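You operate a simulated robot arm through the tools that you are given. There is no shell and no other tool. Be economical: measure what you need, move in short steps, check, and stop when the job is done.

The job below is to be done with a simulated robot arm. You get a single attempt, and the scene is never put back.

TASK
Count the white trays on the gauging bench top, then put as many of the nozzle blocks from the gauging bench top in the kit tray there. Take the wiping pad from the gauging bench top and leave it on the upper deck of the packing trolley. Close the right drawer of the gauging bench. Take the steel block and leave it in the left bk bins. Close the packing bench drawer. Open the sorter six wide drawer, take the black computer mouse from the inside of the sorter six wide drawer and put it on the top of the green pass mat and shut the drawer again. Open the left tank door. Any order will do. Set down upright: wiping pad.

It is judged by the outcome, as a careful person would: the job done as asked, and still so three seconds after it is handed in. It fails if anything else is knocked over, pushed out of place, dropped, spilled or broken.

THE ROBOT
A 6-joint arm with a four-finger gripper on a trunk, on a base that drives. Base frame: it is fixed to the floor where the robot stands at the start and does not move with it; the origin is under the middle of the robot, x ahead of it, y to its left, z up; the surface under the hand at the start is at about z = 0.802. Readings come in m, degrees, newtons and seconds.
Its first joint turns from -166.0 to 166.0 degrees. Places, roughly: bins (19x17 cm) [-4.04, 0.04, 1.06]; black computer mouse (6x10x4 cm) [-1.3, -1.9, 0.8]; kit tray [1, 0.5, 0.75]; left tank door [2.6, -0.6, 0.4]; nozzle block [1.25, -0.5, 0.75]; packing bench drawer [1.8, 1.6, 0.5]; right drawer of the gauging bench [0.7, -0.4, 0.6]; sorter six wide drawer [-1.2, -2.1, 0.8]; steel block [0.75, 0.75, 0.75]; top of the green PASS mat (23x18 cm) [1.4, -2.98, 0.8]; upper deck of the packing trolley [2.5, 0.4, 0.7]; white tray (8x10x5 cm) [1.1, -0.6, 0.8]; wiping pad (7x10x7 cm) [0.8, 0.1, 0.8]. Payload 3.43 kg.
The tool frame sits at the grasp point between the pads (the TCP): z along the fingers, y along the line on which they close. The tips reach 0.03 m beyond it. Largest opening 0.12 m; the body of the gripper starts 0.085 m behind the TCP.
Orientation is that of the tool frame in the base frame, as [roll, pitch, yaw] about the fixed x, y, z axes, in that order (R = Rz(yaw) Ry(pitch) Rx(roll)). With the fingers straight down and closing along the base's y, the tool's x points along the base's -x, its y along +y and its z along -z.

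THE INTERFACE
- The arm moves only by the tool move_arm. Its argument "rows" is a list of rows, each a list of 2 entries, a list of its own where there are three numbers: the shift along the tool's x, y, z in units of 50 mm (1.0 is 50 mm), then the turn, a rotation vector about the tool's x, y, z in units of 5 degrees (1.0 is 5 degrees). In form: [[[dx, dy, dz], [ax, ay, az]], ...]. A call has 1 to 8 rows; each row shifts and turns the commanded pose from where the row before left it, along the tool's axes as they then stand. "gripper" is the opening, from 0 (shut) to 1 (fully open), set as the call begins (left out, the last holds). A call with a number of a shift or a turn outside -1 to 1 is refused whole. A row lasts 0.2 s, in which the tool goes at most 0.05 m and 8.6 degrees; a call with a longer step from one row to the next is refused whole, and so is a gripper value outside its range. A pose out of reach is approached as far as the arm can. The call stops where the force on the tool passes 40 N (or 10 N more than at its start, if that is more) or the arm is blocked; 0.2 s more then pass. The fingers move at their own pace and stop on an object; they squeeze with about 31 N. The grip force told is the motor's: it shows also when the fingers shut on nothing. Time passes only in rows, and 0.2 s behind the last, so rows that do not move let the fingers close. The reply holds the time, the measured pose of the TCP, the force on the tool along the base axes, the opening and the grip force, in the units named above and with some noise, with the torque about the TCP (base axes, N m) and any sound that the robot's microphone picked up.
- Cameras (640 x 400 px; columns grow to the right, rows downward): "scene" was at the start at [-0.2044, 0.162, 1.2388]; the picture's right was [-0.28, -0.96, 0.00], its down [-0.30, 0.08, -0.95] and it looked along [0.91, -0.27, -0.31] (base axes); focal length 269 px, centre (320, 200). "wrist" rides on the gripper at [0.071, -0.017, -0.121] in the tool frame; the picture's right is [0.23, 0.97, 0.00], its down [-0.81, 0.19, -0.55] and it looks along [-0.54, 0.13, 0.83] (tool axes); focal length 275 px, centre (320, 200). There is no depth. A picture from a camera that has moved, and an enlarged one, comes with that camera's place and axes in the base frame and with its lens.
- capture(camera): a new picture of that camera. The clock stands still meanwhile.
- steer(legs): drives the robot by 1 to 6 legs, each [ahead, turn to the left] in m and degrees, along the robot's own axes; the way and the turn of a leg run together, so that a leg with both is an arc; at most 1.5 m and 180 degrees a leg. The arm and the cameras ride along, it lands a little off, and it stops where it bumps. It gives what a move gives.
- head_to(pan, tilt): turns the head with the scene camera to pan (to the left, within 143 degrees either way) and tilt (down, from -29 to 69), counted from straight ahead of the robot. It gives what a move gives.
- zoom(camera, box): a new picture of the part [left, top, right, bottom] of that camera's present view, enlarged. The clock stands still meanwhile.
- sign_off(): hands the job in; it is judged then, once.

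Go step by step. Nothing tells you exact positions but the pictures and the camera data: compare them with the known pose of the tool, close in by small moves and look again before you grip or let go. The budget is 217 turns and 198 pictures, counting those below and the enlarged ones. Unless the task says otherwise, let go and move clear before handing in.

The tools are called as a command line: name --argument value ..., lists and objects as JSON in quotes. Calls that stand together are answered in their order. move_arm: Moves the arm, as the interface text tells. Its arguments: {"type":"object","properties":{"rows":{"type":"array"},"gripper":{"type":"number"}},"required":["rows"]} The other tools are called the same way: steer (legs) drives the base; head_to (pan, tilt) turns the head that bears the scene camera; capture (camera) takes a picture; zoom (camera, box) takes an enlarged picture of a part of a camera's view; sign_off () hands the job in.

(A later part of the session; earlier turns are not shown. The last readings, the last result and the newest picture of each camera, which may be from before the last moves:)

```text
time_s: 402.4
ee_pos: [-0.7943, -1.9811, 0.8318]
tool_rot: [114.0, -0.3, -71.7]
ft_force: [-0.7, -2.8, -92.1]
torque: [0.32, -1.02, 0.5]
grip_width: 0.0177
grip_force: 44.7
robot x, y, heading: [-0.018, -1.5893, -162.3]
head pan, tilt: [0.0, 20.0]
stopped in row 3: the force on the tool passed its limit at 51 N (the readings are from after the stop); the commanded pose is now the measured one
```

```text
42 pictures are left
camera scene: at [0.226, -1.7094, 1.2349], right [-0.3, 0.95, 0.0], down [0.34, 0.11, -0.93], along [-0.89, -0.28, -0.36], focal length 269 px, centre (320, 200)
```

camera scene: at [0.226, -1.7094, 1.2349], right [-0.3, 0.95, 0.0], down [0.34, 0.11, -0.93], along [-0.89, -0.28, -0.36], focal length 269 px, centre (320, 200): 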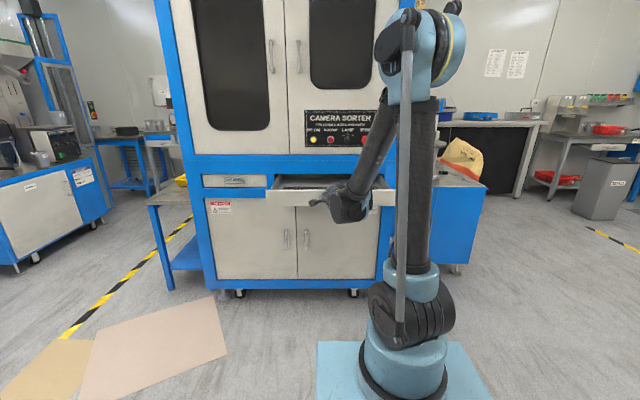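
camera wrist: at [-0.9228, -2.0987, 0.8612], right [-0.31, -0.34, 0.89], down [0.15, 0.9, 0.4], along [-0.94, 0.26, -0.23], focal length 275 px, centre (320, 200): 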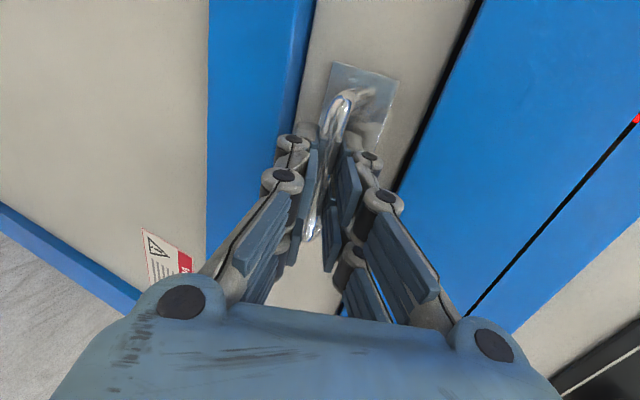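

Drawer is out ~0.27 m; release now and move clear above.

move_arm --rows '[[[0, 0, 0], [0, 0, 0]], [[0, 0, 0], [0, 0, 0]]]' --gripper 0.5

steer --legs '[[-0.15, 0]]'

move_arm --rows '[[[0, 0.9, -0.41], [0, 0, 0]], [[0, 0.9, -0.41], [0, 0, 0]], [[0, 0.9, -0.41], [0, 0, 0]], [[0, 0.9, -0.41], [0, 0, 0]], [[0, 0.9, -0.41], [0, 0, 0]], [[0, 0.9, -0.41], [0, 0, 0]], [[0, 0.9, -0.41], [0, 0, 0]]]'

capture --camera "scene"

```text
time_s: 403.0
ee_pos: [-0.793, -1.9808, 0.8357]
tool_rot: [113.4, -0.3, -71.5]
ft_force: [-0.3, -1.8, 0.5]
torque: [-0.01, -0.01, 0.01]
grip_width: 0.06
grip_force: 0.0
robot x, y, heading: [-0.0216, -1.5841, -162.3]
head pan, tilt: [0.0, 20.0]
```

```text
time_s: 404.4
ee_pos: [-0.649, -1.9386, 0.8363]
tool_rot: [113.5, -0.3, -71.1]
ft_force: [0.7, -0.1, 0.3]
torque: [0.03, -0.01, 0.04]
grip_width: 0.0601
grip_force: 0.1
robot x, y, heading: [0.1231, -1.5414, -162.0]
head pan, tilt: [0.0, 20.0]
```

```text
time_s: 406.0
ee_pos: [-0.6314, -1.9284, 1.1924]
tool_rot: [113.0, -0.3, -71.2]
ft_force: [-0.1, -0.4, 0.6]
torque: [-0.01, -0.01, -0.01]
grip_width: 0.0601
grip_force: 0.1
robot x, y, heading: [0.1223, -1.5414, -161.9]
head pan, tilt: [0.0, 20.0]
```

```text
41 pictures are left
camera scene: at [0.3729, -1.6607, 1.2343], right [-0.31, 0.95, 0.0], down [0.34, 0.11, -0.94], along [-0.89, -0.29, -0.35], focal length 269 px, centre (320, 200)
```

scene: 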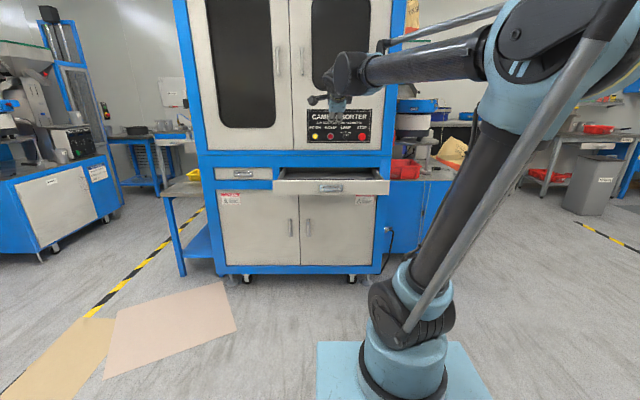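

move_arm --rows '[[[0, 0, 0], [1, 0, 0]], [[0, 0, 0], [1, 0, 0]], [[0, 0, 0], [1, 0, 0]], [[0, 0, 0], [1, 0, 0]], [[0, 0, 0], [1, 0, 0]], [[0, 0, 0], [1, 0, 0]], [[0, 0, 0], [1, 0, 0]]]' --gripper 0.8

move_arm --rows '[[[0, 0, 0], [1, 0, 0]], [[0, 0, 0], [1, 0, 0]], [[0, 0, 0], [1, 0, 0]], [[0, 0, 0], [1, 0, 0]], [[0, 0, 0], [1, 0, 0]], [[0, 0, 0], [1, 0, 0]], [[0, 0, 0], [0.35, 0, 0]]]'

zoom --camera "scene" --box '[260, 150, 400, 210]'

capture --camera "wrist"

```text
time_s: 407.6
ee_pos: [-0.6296, -1.9292, 1.1923]
tool_rot: [147.9, -0.4, -71.2]
ft_force: [-0.3, 0.8, -0.1]
torque: [0.0, 0.0, 0.0]
grip_width: 0.096
grip_force: 0.1
robot x, y, heading: [0.1201, -1.5387, -162.0]
head pan, tilt: [0.0, 20.0]
```

```text
time_s: 409.2
ee_pos: [-0.6313, -1.9292, 1.1933]
tool_rot: [179.7, -0.3, -71.2]
ft_force: [-0.4, 0.7, -0.7]
torque: [-0.01, 0.0, -0.05]
grip_width: 0.0959
grip_force: 0.1
robot x, y, heading: [0.1231, -1.5425, -162.1]
head pan, tilt: [0.0, 20.0]
```

```text
4.57 times, centred on (330, 180) of scene
camera zoom: at [0.373, -1.6606, 1.2343], right [-0.31, 0.95, 0.0], down [0.34, 0.11, -0.94], along [-0.89, -0.29, -0.35], focal length 1231 px, centre (274, 291)
```

zoom: 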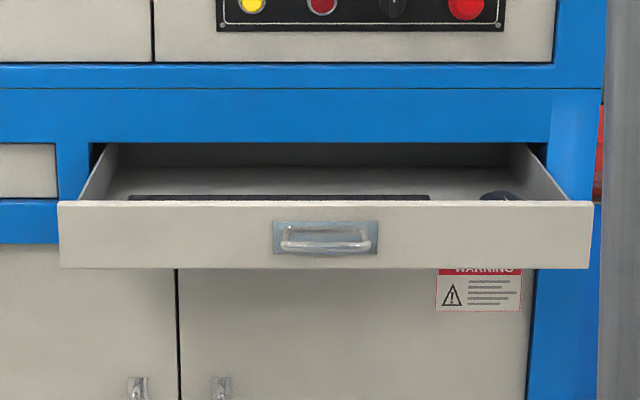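

```text
39 pictures are left
camera wrist: at [-0.5902, -1.9913, 1.3149], right [-0.85, -0.53, 0.01], down [-0.44, 0.71, 0.55], along [-0.3, 0.46, -0.84], focal length 275 px, centre (320, 200)
```

wrist: 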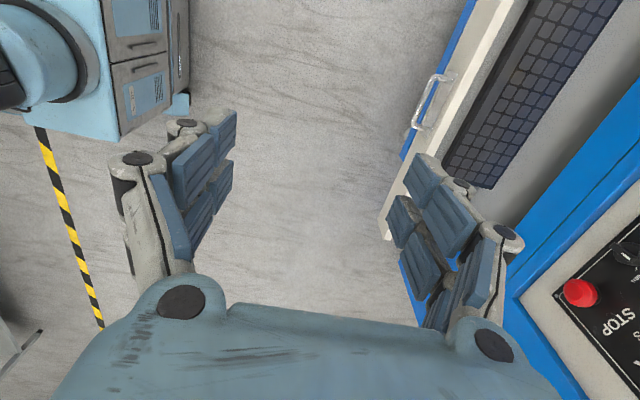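

Keyboard and, at the right side, the mouse are in the drawer. Move the wrist camera above the mouse.

move_arm --rows '[[[-0.37, 0.72, 0.26], [0, 0, 0]], [[-0.37, 0.72, 0.26], [0, 0, 0]], [[-0.37, 0.72, 0.26], [0, 0, 0]], [[-0.37, 0.72, 0.26], [0, 0, 0]], [[-0.37, 0.72, 0.26], [0, 0, 0]], [[-0.37, 0.72, 0.26], [0, 0, 0]]]'

capture --camera "wrist"

```text
time_s: 410.6
ee_pos: [-0.8707, -1.8954, 1.1192]
tool_rot: [179.6, -0.3, -71.1]
ft_force: [1.8, 0.4, 1.8]
torque: [-0.03, 0.12, 0.03]
grip_width: 0.0961
grip_force: 0.0
robot x, y, heading: [0.1283, -1.541, -161.9]
head pan, tilt: [0.0, 20.0]
```

```text
38 pictures are left
camera wrist: at [-0.8298, -1.9562, 1.2405], right [-0.85, -0.53, 0.01], down [-0.44, 0.71, 0.55], along [-0.3, 0.46, -0.83], focal length 275 px, centre (320, 200)
```

wrist: 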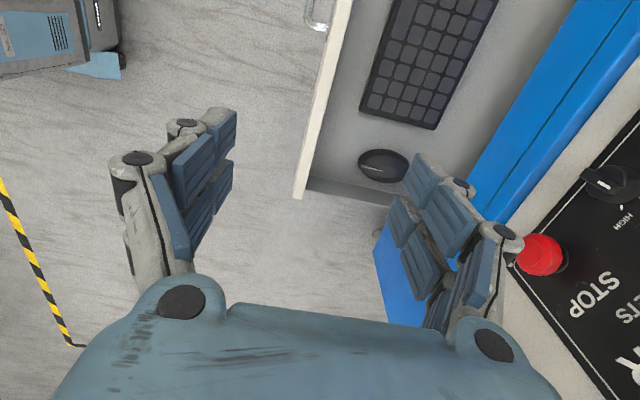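

The mouse lies lengthwise along the pull direction, close to the drawer wall. Zoom for exact pose.

zoom --camera "wrist" --box '[300, 110, 460, 210]'

```text
4.00 times, centred on (380, 160) of wrist
camera zoom: at [-0.8298, -1.9562, 1.2405], right [-0.85, -0.53, 0.01], down [-0.44, 0.71, 0.55], along [-0.3, 0.46, -0.83], focal length 1101 px, centre (80, 360)
```

zoom: 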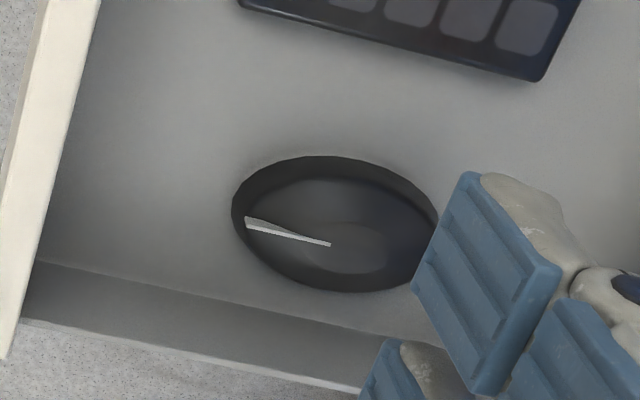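

Mouse centre ~(-1.044,-1.836), axis aligned with the closing direction. Open fully, move above it, descend partway.

move_arm --rows '[[[-0.56, 0.72, 0], [0, 0, 0]], [[-0.56, 0.72, 0], [0, 0, 0]], [[-0.56, 0.72, 0], [0, 0, 0]], [[-0.56, 0.72, 0], [0, 0, 0]], [[0, 0, 0.9], [0, 0, 0]], [[0, 0, 0.9], [0, 0, 0]], [[0, 0, 0.9], [0, 0, 0]], [[0, 0, 0.5], [0, 0, 0]]]' --gripper 1

capture --camera "wrist"

capture --camera "scene"

```text
time_s: 412.4
ee_pos: [-0.9727, -1.8383, 0.9265]
tool_rot: [179.5, -0.3, -71.2]
ft_force: [0.7, 0.8, 0.1]
torque: [0.0, 0.04, -0.03]
grip_width: 0.1196
grip_force: 0.1
out of reach, approached as far as the arm can: row 2, 3, 4
robot x, y, heading: [0.1231, -1.5374, -161.8]
head pan, tilt: [0.0, 20.0]
```

```text
36 pictures are left
camera wrist: at [-0.9318, -1.8989, 1.049], right [-0.85, -0.53, 0.01], down [-0.44, 0.71, 0.55], along [-0.3, 0.46, -0.83], focal length 275 px, centre (320, 200)
```

wrist: 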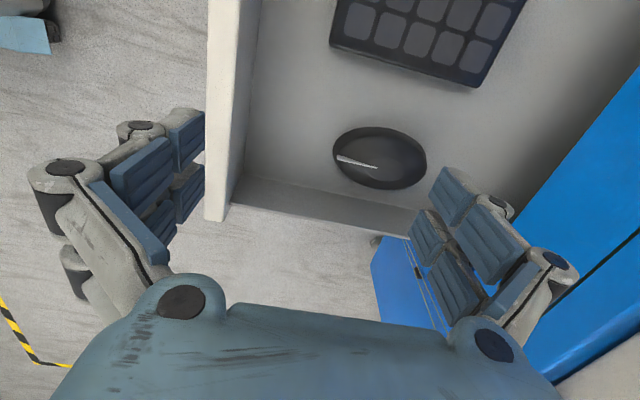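

```text
35 pictures are left
camera scene: at [0.3729, -1.6606, 1.2343], right [-0.31, 0.95, 0.0], down [0.34, 0.11, -0.94], along [-0.89, -0.29, -0.35], focal length 269 px, centre (320, 200)
```

scene: 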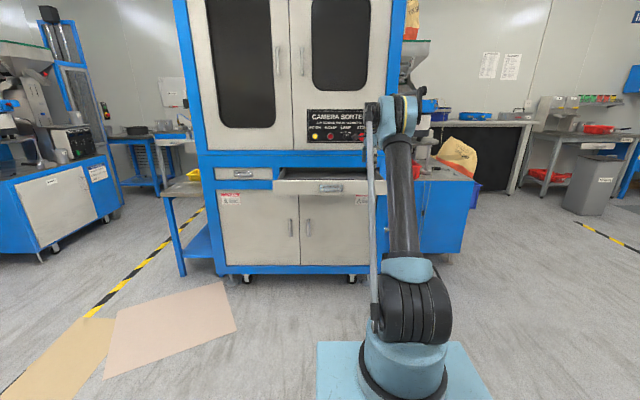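

steer --legs '[[0.09, 0]]'

capture --camera "wrist"

```text
time_s: 413.5
ee_pos: [-1.0594, -1.8617, 0.9272]
tool_rot: [179.7, -0.3, -71.4]
ft_force: [0.6, 0.4, 0.1]
torque: [-0.02, -0.03, 0.01]
grip_width: 0.1199
grip_force: 0.0
robot x, y, heading: [0.0401, -1.5669, -162.2]
head pan, tilt: [0.0, 20.0]
```

```text
34 pictures are left
camera wrist: at [-1.0186, -1.9236, 1.0492], right [-0.85, -0.53, 0.01], down [-0.44, 0.71, 0.55], along [-0.3, 0.46, -0.83], focal length 275 px, centre (320, 200)
```

wrist: 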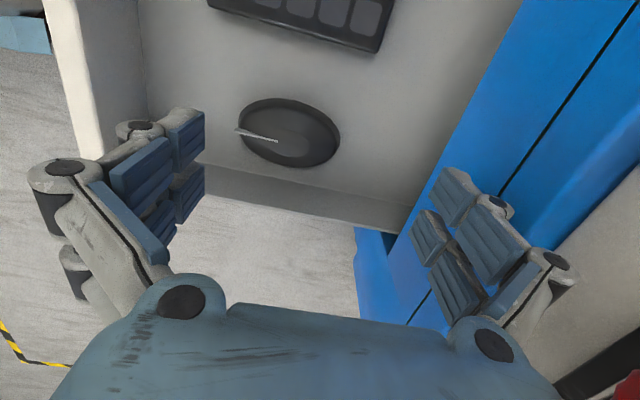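

move_arm --rows '[[[-0.345, -0.46, 0], [0, 0, 0]], [[0, 0, 0.8], [0, 0, 0]], [[0, 0, 0.8], [0, 0, 0]]]'

capture --camera "wrist"

zoom --camera "scene" --box '[250, 140, 410, 220]'

```text
time_s: 414.3
ee_pos: [-1.0318, -1.8349, 0.8619]
tool_rot: [178.9, -0.3, -71.3]
ft_force: [-0.1, -0.3, 0.5]
torque: [-0.01, 0.02, -0.02]
grip_width: 0.1197
grip_force: 0.0
robot x, y, heading: [0.0394, -1.5663, -162.0]
head pan, tilt: [0.0, 20.0]
```

```text
33 pictures are left
camera wrist: at [-0.99, -1.8972, 0.9836], right [-0.85, -0.53, 0.02], down [-0.43, 0.71, 0.55], along [-0.31, 0.46, -0.83], focal length 275 px, centre (320, 200)
```

wrist: 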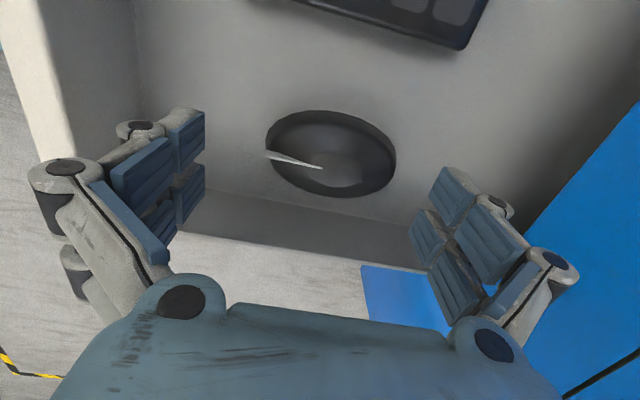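

```text
4.00 times, centred on (330, 180) of scene
camera zoom: at [0.2871, -1.689, 1.2343], right [-0.31, 0.95, 0.0], down [0.34, 0.11, -0.94], along [-0.89, -0.29, -0.35], focal length 1077 px, centre (280, 280)
```

zoom: 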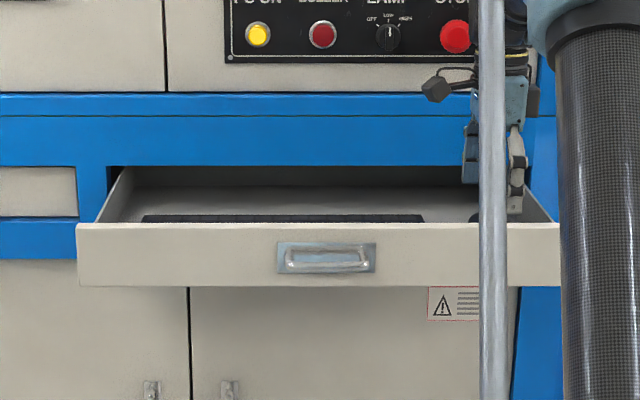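

move_arm --rows '[[[-0.08, 0.15, 0.3], [0, 0, 0]], [[0, 0, 0.3], [0, 0, 0]], [[0, 0, 0.1], [0, 0, 0]]]'

capture --camera "wrist"

```text
time_s: 415.1
ee_pos: [-1.04, -1.8349, 0.8256]
tool_rot: [178.9, -0.3, -71.5]
ft_force: [0.1, -0.8, -0.3]
torque: [0.02, 0.01, 0.05]
grip_width: 0.1199
grip_force: 0.1
robot x, y, heading: [0.0387, -1.5706, -162.2]
head pan, tilt: [0.0, 20.0]
```

```text
31 pictures are left
camera wrist: at [-0.9988, -1.8962, 0.9471], right [-0.85, -0.53, 0.02], down [-0.43, 0.71, 0.55], along [-0.31, 0.46, -0.83], focal length 275 px, centre (320, 200)
```

wrist: 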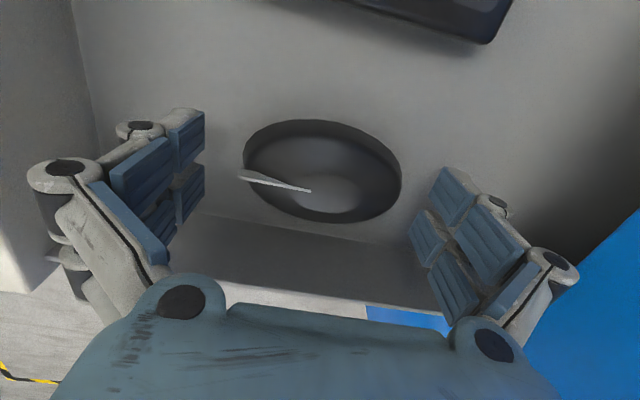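

move_arm --rows '[[[0, 0, 0.08], [0, 0, 0]], [[0, 0, 0.08], [0, 0, 0]]]'

move_arm --rows '[[[0, 0, 0], [0, 0, 0]], [[0, 0, 0], [0, 0, 0]], [[0, 0, 0], [0, 0, 0]]]' --gripper 0.4

capture --camera "wrist"

```text
time_s: 415.7
ee_pos: [-1.0408, -1.8359, 0.817]
tool_rot: [178.9, -0.3, -71.4]
ft_force: [-0.7, 0.7, 0.0]
torque: [0.05, -0.03, -0.02]
grip_width: 0.1198
grip_force: 0.0
robot x, y, heading: [0.04, -1.5716, -162.2]
head pan, tilt: [0.0, 20.0]
```

```text
time_s: 416.5
ee_pos: [-1.0418, -1.8354, 0.8184]
tool_rot: [178.9, -0.3, -71.5]
ft_force: [-0.2, 1.1, 7.6]
torque: [-0.01, 0.39, -0.05]
grip_width: 0.0913
grip_force: 31.0
robot x, y, heading: [0.0371, -1.5675, -162.0]
head pan, tilt: [0.0, 20.0]
```

```text
30 pictures are left
camera wrist: at [-0.9999, -1.896, 0.9398], right [-0.85, -0.53, 0.02], down [-0.43, 0.71, 0.55], along [-0.31, 0.46, -0.83], focal length 275 px, centre (320, 200)
```

wrist: 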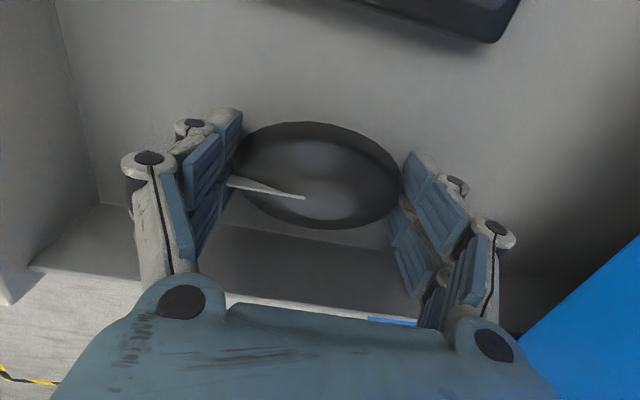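

Gripped at 91 mm. Lift slowly.

move_arm --rows '[[[0, 0, -0.3], [0, 0, 0]], [[0, 0, -0.4], [0, 0, 0]], [[0, 0, -0.6], [0, 0, 0]], [[0, 0, -0.8], [0, 0, 0]]]'

capture --camera "wrist"

```text
time_s: 417.5
ee_pos: [-1.0406, -1.8374, 0.9238]
tool_rot: [178.9, -0.3, -71.3]
ft_force: [-0.7, 0.0, -1.8]
torque: [0.02, 0.0, -0.03]
grip_width: 0.091
grip_force: 31.1
robot x, y, heading: [0.0396, -1.5687, -162.2]
head pan, tilt: [0.0, 20.0]
```

```text
29 pictures are left
camera wrist: at [-0.9987, -1.8983, 1.0455], right [-0.85, -0.53, 0.02], down [-0.43, 0.71, 0.55], along [-0.31, 0.46, -0.83], focal length 275 px, centre (320, 200)
```

wrist: 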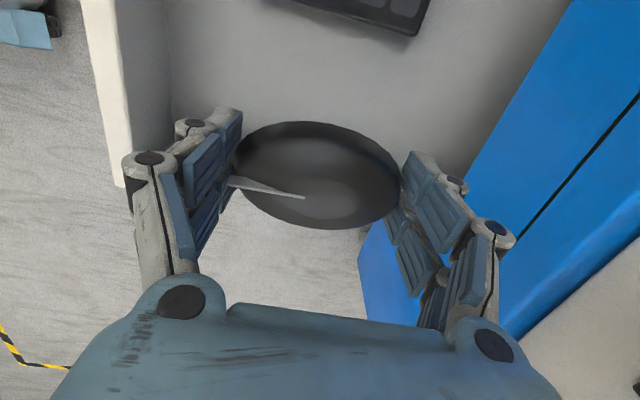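

Mouse held. Raise, retract, and look toward the PASS mat table.

move_arm --rows '[[[0, 0, -0.9], [0, 0, 0]], [[0, 0, -0.9], [0, 0, 0]], [[0, -0.5, -0.7], [0, 0, 0]], [[0, -0.9, 0], [0, 0, 0]], [[0, -0.9, 0], [0, 0, 0]], [[0, -0.9, 0], [0, 0, 0]], [[0, -0.9, 0], [0, 0, 0]], [[0, -0.9, 0], [0, 0, 0]]]'

head_to --pan 118 --tilt 18

capture --camera "scene"

```text
time_s: 419.3
ee_pos: [-0.8016, -1.7523, 1.0426]
tool_rot: [179.0, -0.4, -71.3]
ft_force: [-1.2, 0.1, -0.7]
torque: [0.03, -0.09, 0.02]
grip_width: 0.0907
grip_force: 31.1
robot x, y, heading: [0.0401, -1.5695, -162.0]
head pan, tilt: [0.0, 20.0]
```

```text
time_s: 421.3
ee_pos: [-0.8005, -1.752, 1.0432]
tool_rot: [178.9, -0.4, -71.4]
ft_force: [0.0, 0.0, -1.1]
torque: [0.03, -0.01, 0.0]
grip_width: 0.0907
grip_force: 31.1
robot x, y, heading: [0.0356, -1.5667, -162.3]
head pan, tilt: [118.0, 18.0]
```

```text
28 pictures are left
camera scene: at [0.4426, -1.7253, 1.2394], right [-0.7, -0.72, -0.01], down [-0.21, 0.22, -0.95], along [0.69, -0.66, -0.3], focal length 269 px, centre (320, 200)
```

scene: 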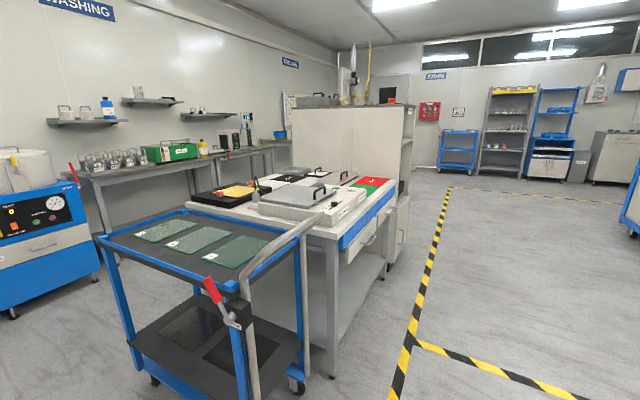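

zoom --camera "scene" --box '[240, 155, 420, 275]'

```text
3.33 times, centred on (330, 215) of scene
camera zoom: at [0.4426, -1.7253, 1.2394], right [-0.7, -0.72, -0.01], down [-0.21, 0.22, -0.95], along [0.69, -0.66, -0.3], focal length 898 px, centre (287, 150)
```

zoom: 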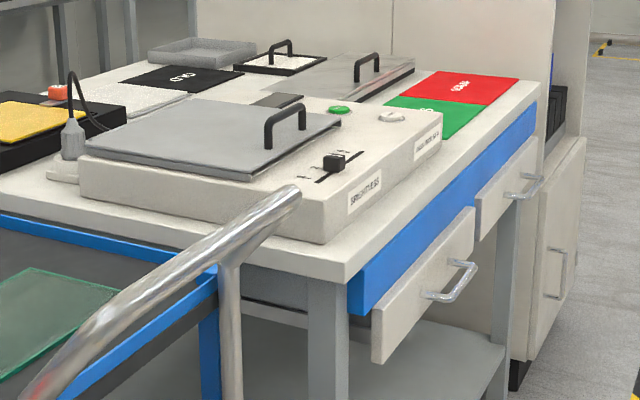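

The green PASS mat lies at about (1.416,-3.0) near the table's front edge. Drive down the aisle and face it.

steer --legs '[[0, 90.3], [1.0, 0], [0.78, 0], [0, 90]]'

head_to --pan 0 --tilt 30

capture --camera "scene"

capture --camera "wrist"

```text
time_s: 437.5
ee_pos: [1.3825, -3.6192, 1.0641]
tool_rot: [178.0, 0.8, 71.8]
ft_force: [-1.0, 0.1, -0.6]
torque: [0.03, -0.04, 0.03]
grip_width: 0.0906
grip_force: 31.1
robot x, y, heading: [0.6237, -3.2802, -17.9]
head pan, tilt: [118.0, 18.0]
stopped in leg 4: the force on the tool passed its limit at 128 N (the readings are from after the stop); the commanded pose is now the measured one
```

```text
time_s: 439.5
ee_pos: [1.3846, -3.6204, 1.064]
tool_rot: [178.1, 0.8, 71.7]
ft_force: [0.4, 0.3, -0.9]
torque: [-0.02, 0.01, -0.02]
grip_width: 0.0904
grip_force: 31.4
robot x, y, heading: [0.626, -3.2808, -18.1]
head pan, tilt: [0.0, 30.0]
```

```text
26 pictures are left
camera scene: at [0.4899, -3.0403, 1.2183], right [-0.31, -0.95, 0.0], down [-0.49, 0.16, -0.86], along [0.82, -0.26, -0.51], focal length 269 px, centre (320, 200)
```

scene: 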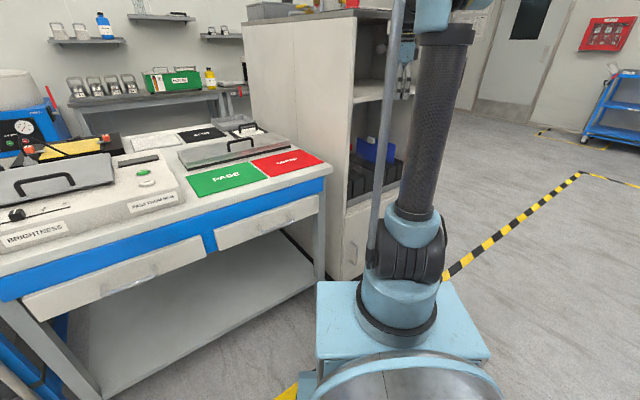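

```text
25 pictures are left
camera wrist: at [1.3877, -3.543, 1.1843], right [1.0, -0.08, 0.03], down [-0.09, -0.82, 0.57], along [-0.02, -0.57, -0.82], focal length 275 px, centre (320, 200)
```

wrist: 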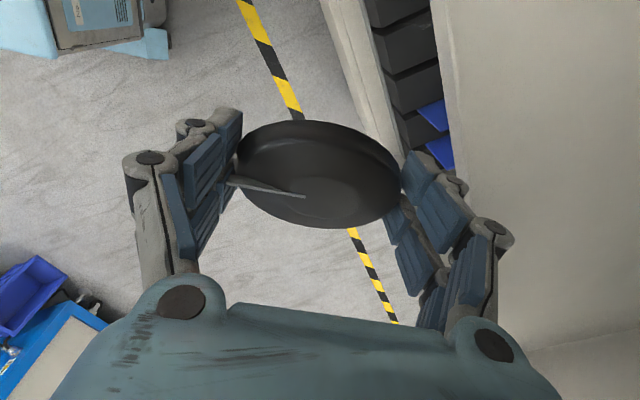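

The gripper touched the tall cabinet while turning; mouse still held. Back off, retract the arm, then finish the turn.

steer --legs '[[0, -6]]'

move_arm --rows '[[[0, -0.9, 0], [0, 0, 0]], [[0, -0.9, 0], [0, 0, 0]], [[0, -0.9, 0], [0, 0, 0]], [[0, -0.9, 0], [0, 0, 0]], [[0, -0.9, 0], [0, 0, 0]], [[0, -0.9, 0], [0, 0, 0]], [[0, -0.9, 0], [0, 0, 0]]]'

steer --legs '[[0, 42]]'

capture --camera "scene"

```text
time_s: 440.4
ee_pos: [1.3437, -3.6982, 1.0636]
tool_rot: [178.0, 0.8, 65.8]
ft_force: [1.4, 0.5, -1.6]
torque: [-0.01, 0.01, -0.01]
grip_width: 0.0907
grip_force: 31.1
robot x, y, heading: [0.6249, -3.2777, -24.0]
head pan, tilt: [0.0, 30.0]
```

```text
time_s: 442.0
ee_pos: [1.0456, -3.5645, 1.0555]
tool_rot: [177.3, 0.8, 65.8]
ft_force: [1.4, -1.0, -0.3]
torque: [-0.04, 0.01, 0.03]
grip_width: 0.0906
grip_force: 31.5
robot x, y, heading: [0.6223, -3.281, -24.0]
head pan, tilt: [0.0, 30.0]
```

```text
time_s: 444.6
ee_pos: [1.1249, -3.2073, 1.056]
tool_rot: [177.3, 0.8, 108.2]
ft_force: [-0.4, 0.0, -1.0]
torque: [0.0, -0.03, 0.0]
grip_width: 0.0909
grip_force: 31.5
robot x, y, heading: [0.6243, -3.2851, 18.6]
head pan, tilt: [0.0, 30.0]
```

```text
24 pictures are left
camera scene: at [0.3733, -3.1713, 1.2182], right [0.32, -0.95, 0.0], down [-0.48, -0.16, -0.86], along [0.81, 0.27, -0.51], focal length 269 px, centre (320, 200)
```

scene: 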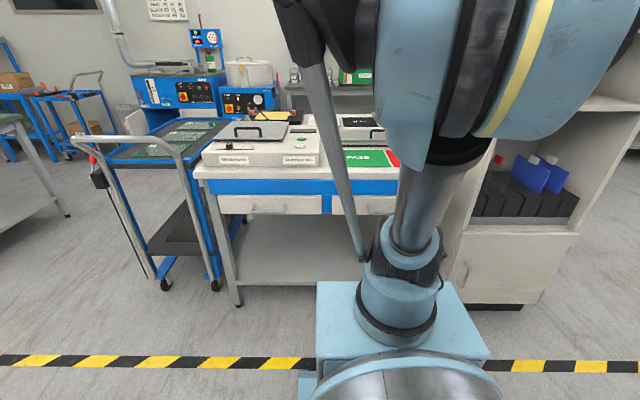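

Facing the table. Move over the mat centre (1.405,-2.98) at height.

move_arm --rows '[[[0.32, 0.84, 0], [0.5, 0, 0]], [[0.32, 0.84, 0], [0, 0, 0]], [[0.32, 0.84, 0], [0, 0, 0]], [[0.32, 0.84, 0], [0, 0, 0]], [[0.32, 0.84, 0], [0, 0, 0]], [[0.32, 0.84, 0], [0, 0, 0]], [[0.32, 0.84, 0], [0, 0, 0]], [[0.32, 0.84, 0], [0, 0, 0]]]'

capture --camera "wrist"

capture --camera "scene"

```text
time_s: 446.4
ee_pos: [1.3933, -2.9827, 1.0682]
tool_rot: [179.1, 0.9, 108.2]
ft_force: [-0.3, -0.2, -0.5]
torque: [0.04, -0.09, 0.01]
grip_width: 0.0907
grip_force: 31.3
robot x, y, heading: [0.6259, -3.2831, 18.8]
head pan, tilt: [0.0, 30.0]
```

```text
23 pictures are left
camera wrist: at [1.3536, -2.9189, 1.1885], right [0.85, 0.52, 0.01], down [0.43, -0.7, 0.57], along [0.31, -0.48, -0.82], focal length 275 px, centre (320, 200)
```

wrist: 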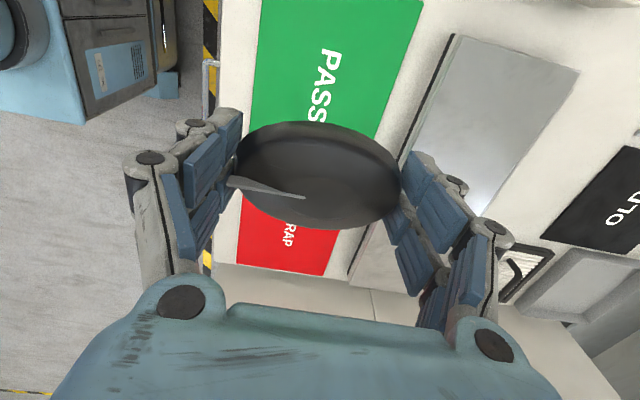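

```text
22 pictures are left
camera scene: at [0.3729, -3.1715, 1.2182], right [0.32, -0.95, 0.0], down [-0.48, -0.16, -0.86], along [0.81, 0.27, -0.51], focal length 269 px, centre (320, 200)
```

scene: 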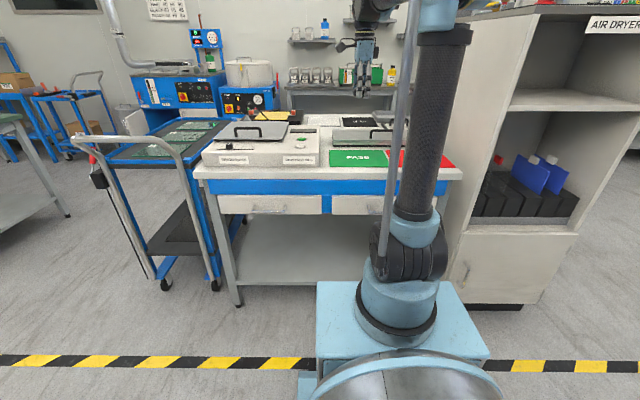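

PASS text centre sits right under the mouse; shift 1.5 cm toward the front for clearance and lower.

move_arm --rows '[[[0, -0.3, 0.8], [0.15, 0, 0]], [[0, 0, 0.9], [0, 0, 0]], [[0, 0, 0.9], [0, 0, 0]], [[0, 0, 0.9], [0, 0, 0]], [[0, 0, 0.5], [0, 0, 0]]]'

zoom --camera "scene" --box '[300, 90, 440, 190]'

capture --camera "wrist"

```text
time_s: 447.6
ee_pos: [1.3811, -2.9894, 0.8635]
tool_rot: [179.8, 0.8, 108.2]
ft_force: [0.3, -0.1, -1.2]
torque: [0.04, -0.01, -0.01]
grip_width: 0.0904
grip_force: 30.8
robot x, y, heading: [0.6275, -3.2897, 18.6]
head pan, tilt: [0.0, 30.0]
```

```text
4.00 times, centred on (370, 140) of scene
camera zoom: at [0.3734, -3.1713, 1.2182], right [0.32, -0.95, 0.0], down [-0.48, -0.16, -0.86], along [0.81, 0.27, -0.51], focal length 1077 px, centre (120, 440)
```

zoom: 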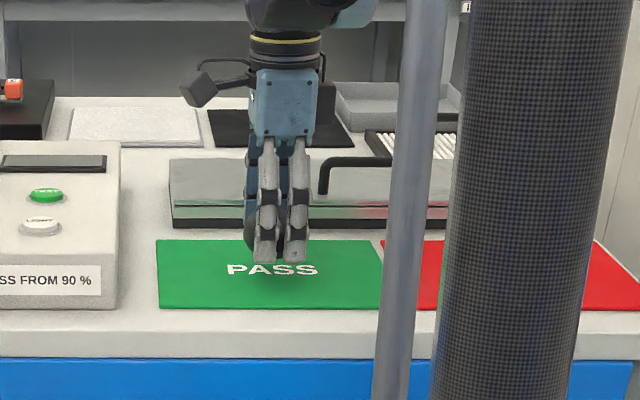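

```text
20 pictures are left
camera wrist: at [1.343, -2.9255, 0.9854], right [0.85, 0.52, 0.0], down [0.43, -0.7, 0.57], along [0.3, -0.48, -0.82], focal length 275 px, centre (320, 200)
```

wrist: 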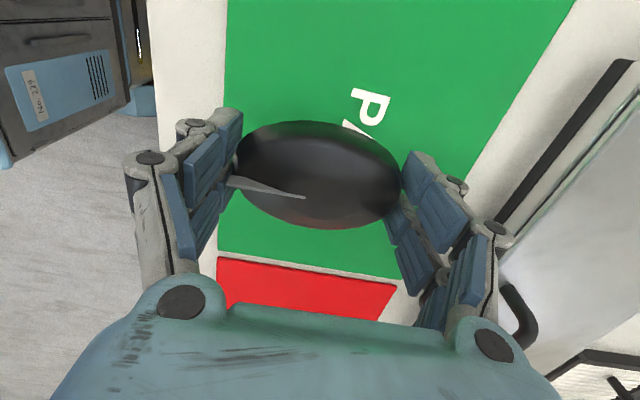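

move_arm --rows '[[[0.3, 0, 0.2], [0, 0, 0]], [[0, 0, 0.16], [0, 0, 0]]]'

move_arm --rows '[[[0, 0, 0.1], [0, 0, 0]]]'

move_arm --rows '[[[0, 0, 0.06], [0, 0, 0]]]'

zoom --camera "scene" --box '[300, 90, 440, 190]'

```text
time_s: 448.2
ee_pos: [1.3771, -2.9764, 0.8488]
tool_rot: [179.9, 0.8, 108.3]
ft_force: [-0.3, 0.4, -0.1]
torque: [-0.01, -0.05, -0.02]
grip_width: 0.0905
grip_force: 31.2
robot x, y, heading: [0.6296, -3.285, 18.4]
head pan, tilt: [0.0, 30.0]
```

```text
time_s: 448.6
ee_pos: [1.3767, -2.9755, 0.8434]
tool_rot: [179.8, 0.7, 108.4]
ft_force: [-0.9, -1.4, -0.7]
torque: [-0.03, 0.0, 0.0]
grip_width: 0.0905
grip_force: 31.0
robot x, y, heading: [0.6295, -3.2826, 18.4]
head pan, tilt: [0.0, 30.0]
```

```text
time_s: 449.0
ee_pos: [1.3771, -2.9757, 0.8403]
tool_rot: [179.8, 0.9, 108.3]
ft_force: [-0.5, -0.6, -1.0]
torque: [0.0, 0.03, -0.01]
grip_width: 0.0909
grip_force: 31.5
robot x, y, heading: [0.6257, -3.288, 18.5]
head pan, tilt: [0.0, 30.0]
```

```text
4.00 times, centred on (370, 140) of scene
camera zoom: at [0.3735, -3.1713, 1.2183], right [0.32, -0.95, 0.0], down [-0.48, -0.16, -0.86], along [0.81, 0.27, -0.51], focal length 1077 px, centre (120, 440)
```

zoom: 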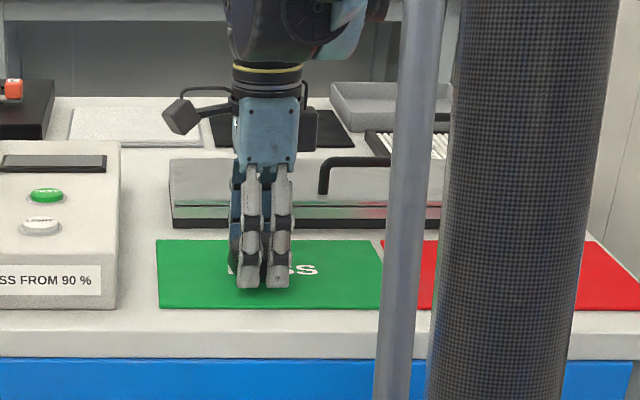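

move_arm --rows '[[[0, 0, 0.06], [0, 0, 0]]]'

move_arm --rows '[[[0, 0, 0.06], [0, 0, 0]]]'

move_arm --rows '[[[0, 0, 0.05], [0, 0, 0]]]'

```text
time_s: 449.4
ee_pos: [1.3772, -2.9771, 0.8369]
tool_rot: [179.8, 0.8, 108.3]
ft_force: [-0.3, -0.8, -0.9]
torque: [0.0, 0.0, 0.0]
grip_width: 0.0904
grip_force: 31.0
robot x, y, heading: [0.6271, -3.2835, 18.3]
head pan, tilt: [0.0, 30.0]
```

```text
time_s: 449.8
ee_pos: [1.3768, -2.9773, 0.8347]
tool_rot: [179.8, 0.7, 108.2]
ft_force: [0.0, -1.2, 0.1]
torque: [0.01, 0.0, -0.01]
grip_width: 0.0907
grip_force: 31.4
robot x, y, heading: [0.6254, -3.2853, 18.7]
head pan, tilt: [0.0, 30.0]
```

```text
time_s: 450.2
ee_pos: [1.3781, -2.9756, 0.8329]
tool_rot: [179.8, 0.8, 108.3]
ft_force: [-0.1, 1.1, -0.2]
torque: [-0.02, 0.01, 0.04]
grip_width: 0.0908
grip_force: 30.8
robot x, y, heading: [0.6265, -3.2867, 18.5]
head pan, tilt: [0.0, 30.0]
```

move_arm --rows '[[[0, 0, 0.06], [0, 0, 0]]]'

move_arm --rows '[[[0, 0, 0.06], [0, 0, 0]]]'

move_arm --rows '[[[0, 0, 0.06], [0, 0, 0]]]'

zoom --camera "scene" --box '[320, 120, 420, 180]'

```text
time_s: 450.6
ee_pos: [1.3763, -2.9766, 0.8293]
tool_rot: [179.8, 0.8, 108.3]
ft_force: [2.3, 0.2, 14.6]
torque: [0.29, -0.61, -0.06]
grip_width: 0.0907
grip_force: 31.2
robot x, y, heading: [0.6266, -3.2877, 18.7]
head pan, tilt: [0.0, 30.0]
```

```text
time_s: 451.1
ee_pos: [1.368, -2.979, 0.8356]
tool_rot: [179.2, 0.9, 108.3]
ft_force: [2.6, 1.6, -3.2]
torque: [-0.1, 0.25, -0.06]
grip_width: 0.0907
grip_force: 31.0
robot x, y, heading: [0.6259, -3.2864, 18.7]
head pan, tilt: [0.0, 30.0]
stopped in row 1: the force on the tool passed its limit at 43 N (the readings are from after the stop); the commanded pose is now the measured one
```

```text
time_s: 451.5
ee_pos: [1.3691, -2.9801, 0.8319]
tool_rot: [179.3, 0.8, 108.4]
ft_force: [0.8, -0.4, -0.3]
torque: [0.0, -0.01, 0.0]
grip_width: 0.0903
grip_force: 30.9
robot x, y, heading: [0.6285, -3.2813, 18.5]
head pan, tilt: [0.0, 30.0]
```

```text
6.40 times, centred on (370, 150) of scene
camera zoom: at [0.3736, -3.1713, 1.2183], right [0.32, -0.95, 0.0], down [-0.48, -0.16, -0.86], along [0.81, 0.27, -0.51], focal length 1724 px, centre (0, 520)
```

zoom: 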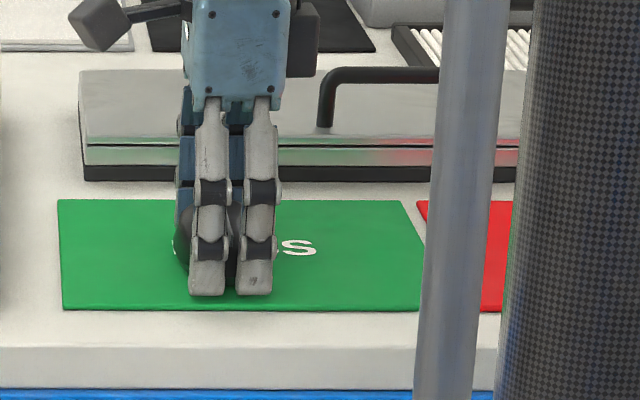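

Mouse is practically on the mat. Release and rise.

move_arm --rows '[[[0, 0, 0.03], [0, 0, 0]], [[0, 0, 0], [0, 0, 0]]]' --gripper 0.92

move_arm --rows '[[[0, 0, -0.5], [0, 0, 0]], [[0, 0, -0.9], [0, 0, 0]], [[0, 0, -0.9], [0, 0, 0]], [[0, 0, -0.9], [0, 0, 0]], [[0, 0, -0.9], [0, 0, 0]], [[0, -0.9, 0], [0, 0, 0]], [[0, -0.9, 0], [0, 0, 0]], [[0, -0.9, 0], [0, 0, 0]]]'

move_arm --rows '[[[0, -0.9, 0], [0, 0, 0]], [[0, -0.9, 0], [0, 0, 0]], [[0, -0.9, 0], [0, 0, 0]]]' --gripper 0

zoom --camera "scene" --box '[300, 120, 440, 200]'

```text
time_s: 452.1
ee_pos: [1.3672, -2.9788, 0.8308]
tool_rot: [179.2, 0.9, 108.4]
ft_force: [-0.6, -0.1, 0.0]
torque: [0.02, 0.02, 0.01]
grip_width: 0.1103
grip_force: 0.1
robot x, y, heading: [0.6259, -3.2852, 18.9]
head pan, tilt: [0.0, 30.0]
```

```text
time_s: 453.9
ee_pos: [1.2377, -3.0203, 1.0335]
tool_rot: [179.2, 0.7, 108.3]
ft_force: [0.1, 0.4, -1.1]
torque: [-0.03, 0.04, -0.02]
grip_width: 0.1103
grip_force: 0.1
robot x, y, heading: [0.6258, -3.2853, 18.5]
head pan, tilt: [0.0, 30.0]
```

```text
time_s: 454.7
ee_pos: [1.1074, -3.0645, 1.0334]
tool_rot: [179.1, 0.8, 108.3]
ft_force: [-0.8, 0.6, 0.2]
torque: [-0.01, 0.02, 0.0]
grip_width: 0.0
grip_force: 31.0
robot x, y, heading: [0.6302, -3.2865, 18.5]
head pan, tilt: [0.0, 30.0]
```

```text
4.57 times, centred on (370, 160) of scene
camera zoom: at [0.3738, -3.1712, 1.2183], right [0.32, -0.95, 0.0], down [-0.48, -0.16, -0.86], along [0.81, 0.27, -0.51], focal length 1231 px, centre (91, 383)
```

zoom: 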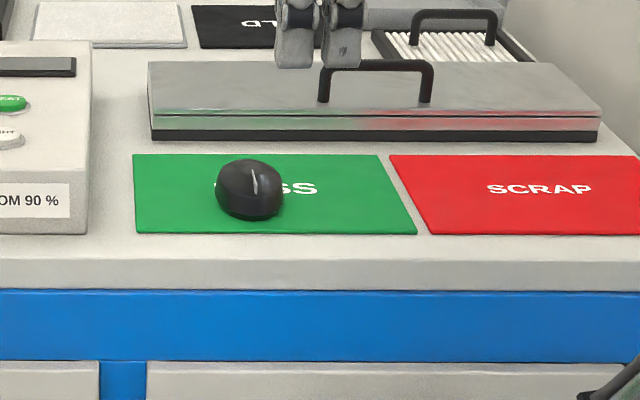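

The mouse is fully on the green PASS mat. Return to the sorter to shut its drawer.

steer --legs '[[0, 90], [1.0, 0], [0.73, 0], [0, 89.5]]'

head_to --pan 0 --tilt 25

capture --camera "scene"

```text
time_s: 472.1
ee_pos: [-0.3841, -1.8342, 1.0327]
tool_rot: [179.2, 0.8, -74.9]
ft_force: [0.1, -1.4, 0.8]
torque: [-0.02, -0.05, 0.0]
grip_width: 0.0002
grip_force: 31.0
robot x, y, heading: [0.1067, -1.6324, -164.4]
head pan, tilt: [0.0, 30.0]
```

```text
time_s: 472.7
ee_pos: [-0.3707, -1.8291, 1.039]
tool_rot: [178.4, 0.8, -74.9]
ft_force: [-0.3, 0.4, -0.1]
torque: [0.0, -0.02, -0.02]
grip_width: 0.0001
grip_force: 31.0
robot x, y, heading: [0.1056, -1.6316, -164.4]
head pan, tilt: [0.0, 25.0]
```

```text
16 pictures are left
camera scene: at [0.3521, -1.7614, 1.2261], right [-0.27, 0.96, 0.0], down [0.42, 0.12, -0.9], along [-0.87, -0.24, -0.43], focal length 269 px, centre (320, 200)
```

scene: 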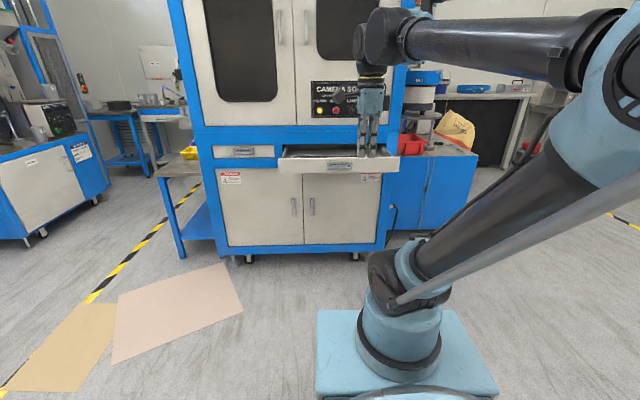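

steer --legs '[[0.12, 2.4]]'

move_arm --rows '[[[0, 0, 0], [-1, 0, 0]], [[0, 0, 0], [-1, 0, 0]], [[0, 0, 0], [-1, 0, 0]], [[0, 0, 0], [-1, 0, 0]], [[0, 0, 0], [-1, 0, 0]], [[0, 0, 0], [-1, 0, 0]]]'

move_arm --rows '[[[0, 0, 0], [-1, 0, 0]], [[0, 0, 0], [-1, 0, 0]], [[0, 0, 0], [-1, 0, 0]], [[0, 0, 0], [-1, 0, 0]], [[0, 0, 0], [-1, 0, 0]], [[0, 0, 0], [-1, 0, 0]]]'

```text
time_s: 474.0
ee_pos: [-0.4784, -1.8858, 1.0395]
tool_rot: [178.5, 0.9, -72.6]
ft_force: [-0.5, 0.4, -0.8]
torque: [-0.02, -0.01, 0.02]
grip_width: 0.0
grip_force: 31.4
robot x, y, heading: [-0.0065, -1.6692, -162.3]
head pan, tilt: [0.0, 25.0]
```

```text
time_s: 475.4
ee_pos: [-0.4679, -1.8799, 1.0443]
tool_rot: [147.7, 0.8, -72.3]
ft_force: [-0.6, -0.2, 0.3]
torque: [-0.02, -0.02, -0.01]
grip_width: 0.0
grip_force: 31.1
robot x, y, heading: [-0.0085, -1.6643, -162.1]
head pan, tilt: [0.0, 25.0]
```

```text
time_s: 476.8
ee_pos: [-0.5023, -1.9398, 1.0588]
tool_rot: [117.8, 0.8, -72.6]
ft_force: [1.5, 0.0, 0.5]
torque: [0.05, 0.0, 0.0]
grip_width: 0.0
grip_force: 31.0
out of reach, approached as far as the arm can: row 1, 2, 3, 4, 5, 6
robot x, y, heading: [-0.0101, -1.6625, -162.2]
head pan, tilt: [0.0, 25.0]
```

move_arm --rows '[[[-0.53, -0.23, 0.75], [0, 0, 0]], [[-0.53, -0.23, 0.75], [0, 0, 0]], [[-0.53, -0.23, 0.75], [0, 0, 0]], [[-0.53, -0.23, 0.75], [0, 0, 0]], [[-0.53, -0.23, 0.75], [0, 0, 0]], [[-0.53, -0.23, 0.75], [0, 0, 0]], [[-0.53, -0.23, 0.75], [0, 0, 0]], [[-0.53, -0.23, 0.75], [0, 0, 0]]]'

capture --camera "wrist"

```text
time_s: 478.6
ee_pos: [-0.7757, -1.8025, 0.8376]
tool_rot: [117.6, 0.8, -72.5]
ft_force: [0.6, 0.2, -0.5]
torque: [-0.03, 0.01, 0.0]
grip_width: 0.0
grip_force: 31.1
robot x, y, heading: [-0.0096, -1.6672, -161.7]
head pan, tilt: [0.0, 25.0]
```

```text
15 pictures are left
camera wrist: at [-0.6437, -1.836, 0.8794], right [-0.36, -0.37, 0.86], down [0.14, 0.89, 0.44], along [-0.92, 0.28, -0.27], focal length 275 px, centre (320, 200)
```

wrist: 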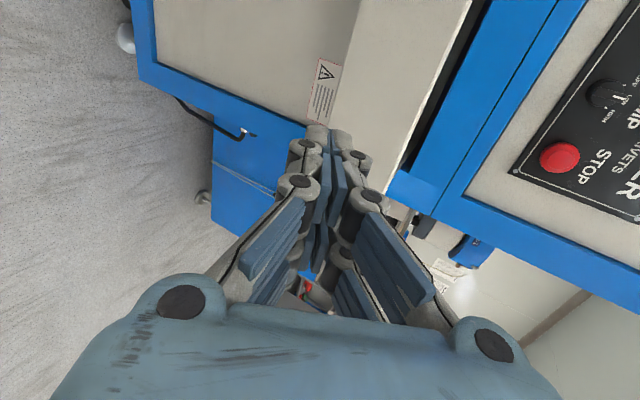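

Tip lines up with the middle of the drawer front, right of the handle. Push it in.

move_arm --rows '[[[0, 0.37, 0.71], [0, 0, 0]], [[0, 0.37, 0.71], [0, 0, 0]], [[0, 0.28, 0.53], [0, 0, 0]], [[0, 0.28, 0.53], [0, 0, 0]], [[0, 0.28, 0.53], [0, 0, 0]], [[0, 0.28, 0.53], [0, 0, 0]]]'

capture --camera "wrist"

```text
time_s: 480.0
ee_pos: [-0.9666, -1.8631, 0.8398]
tool_rot: [117.7, 0.8, -72.5]
ft_force: [-0.1, 0.2, 0.9]
torque: [0.0, 0.0, 0.01]
grip_width: 0.0
grip_force: 31.1
robot x, y, heading: [-0.0099, -1.6659, -162.4]
head pan, tilt: [0.0, 25.0]
```

```text
14 pictures are left
camera wrist: at [-0.8347, -1.8976, 0.8823], right [-0.36, -0.37, 0.86], down [0.14, 0.89, 0.44], along [-0.92, 0.28, -0.27], focal length 275 px, centre (320, 200)
```

wrist: 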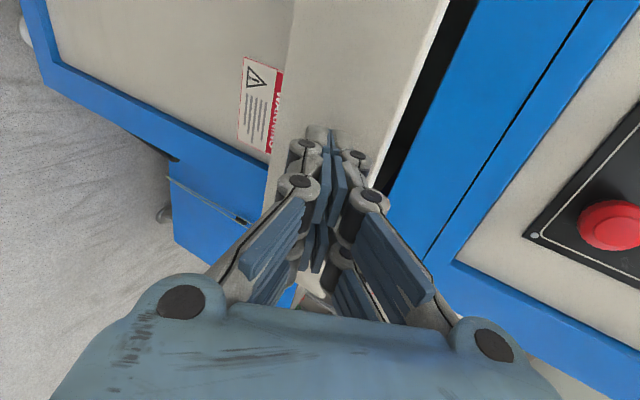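

Contact is good and the drawer moves. Continue to the stop.

move_arm --rows '[[[0, 0.28, 0.53], [0, 0, 0]], [[0, 0.28, 0.53], [0, 0, 0]], [[0, 0.28, 0.53], [0, 0, 0]], [[0, 0.28, 0.53], [0, 0, 0]]]'

move_arm --rows '[[[0, 0.23, 0.44], [0, 0, 0]], [[0, 0.19, 0.35], [0, 0, 0]], [[0, 0.14, 0.27], [0, 0, 0]], [[0, 0.14, 0.27], [0, 0, 0]], [[0, 0.14, 0.27], [0, 0, 0]]]'

capture --camera "wrist"

```text
time_s: 481.0
ee_pos: [-1.081, -1.8972, 0.8415]
tool_rot: [117.8, 0.8, -72.5]
ft_force: [0.6, 0.6, 0.8]
torque: [0.0, 0.01, 0.02]
grip_width: 0.0
grip_force: 30.2
robot x, y, heading: [-0.0103, -1.6641, -162.0]
head pan, tilt: [0.0, 25.0]
```

```text
time_s: 481.6
ee_pos: [-1.1128, -1.9083, 0.8515]
tool_rot: [117.4, 0.8, -72.6]
ft_force: [-1.4, -0.7, -2.0]
torque: [-0.04, 0.1, 0.0]
grip_width: 0.0001
grip_force: 30.9
robot x, y, heading: [-0.0073, -1.6665, -162.1]
head pan, tilt: [0.0, 25.0]
stopped in row 3: the force on the tool passed its limit at 58 N (the readings are from after the stop); the commanded pose is now the measured one
```

```text
13 pictures are left
camera wrist: at [-0.9803, -1.9415, 0.8925], right [-0.35, -0.37, 0.86], down [0.14, 0.89, 0.44], along [-0.92, 0.28, -0.26], focal length 275 px, centre (320, 200)
```

wrist: 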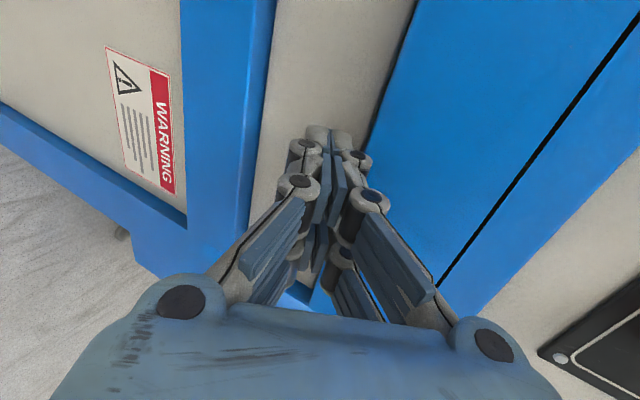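

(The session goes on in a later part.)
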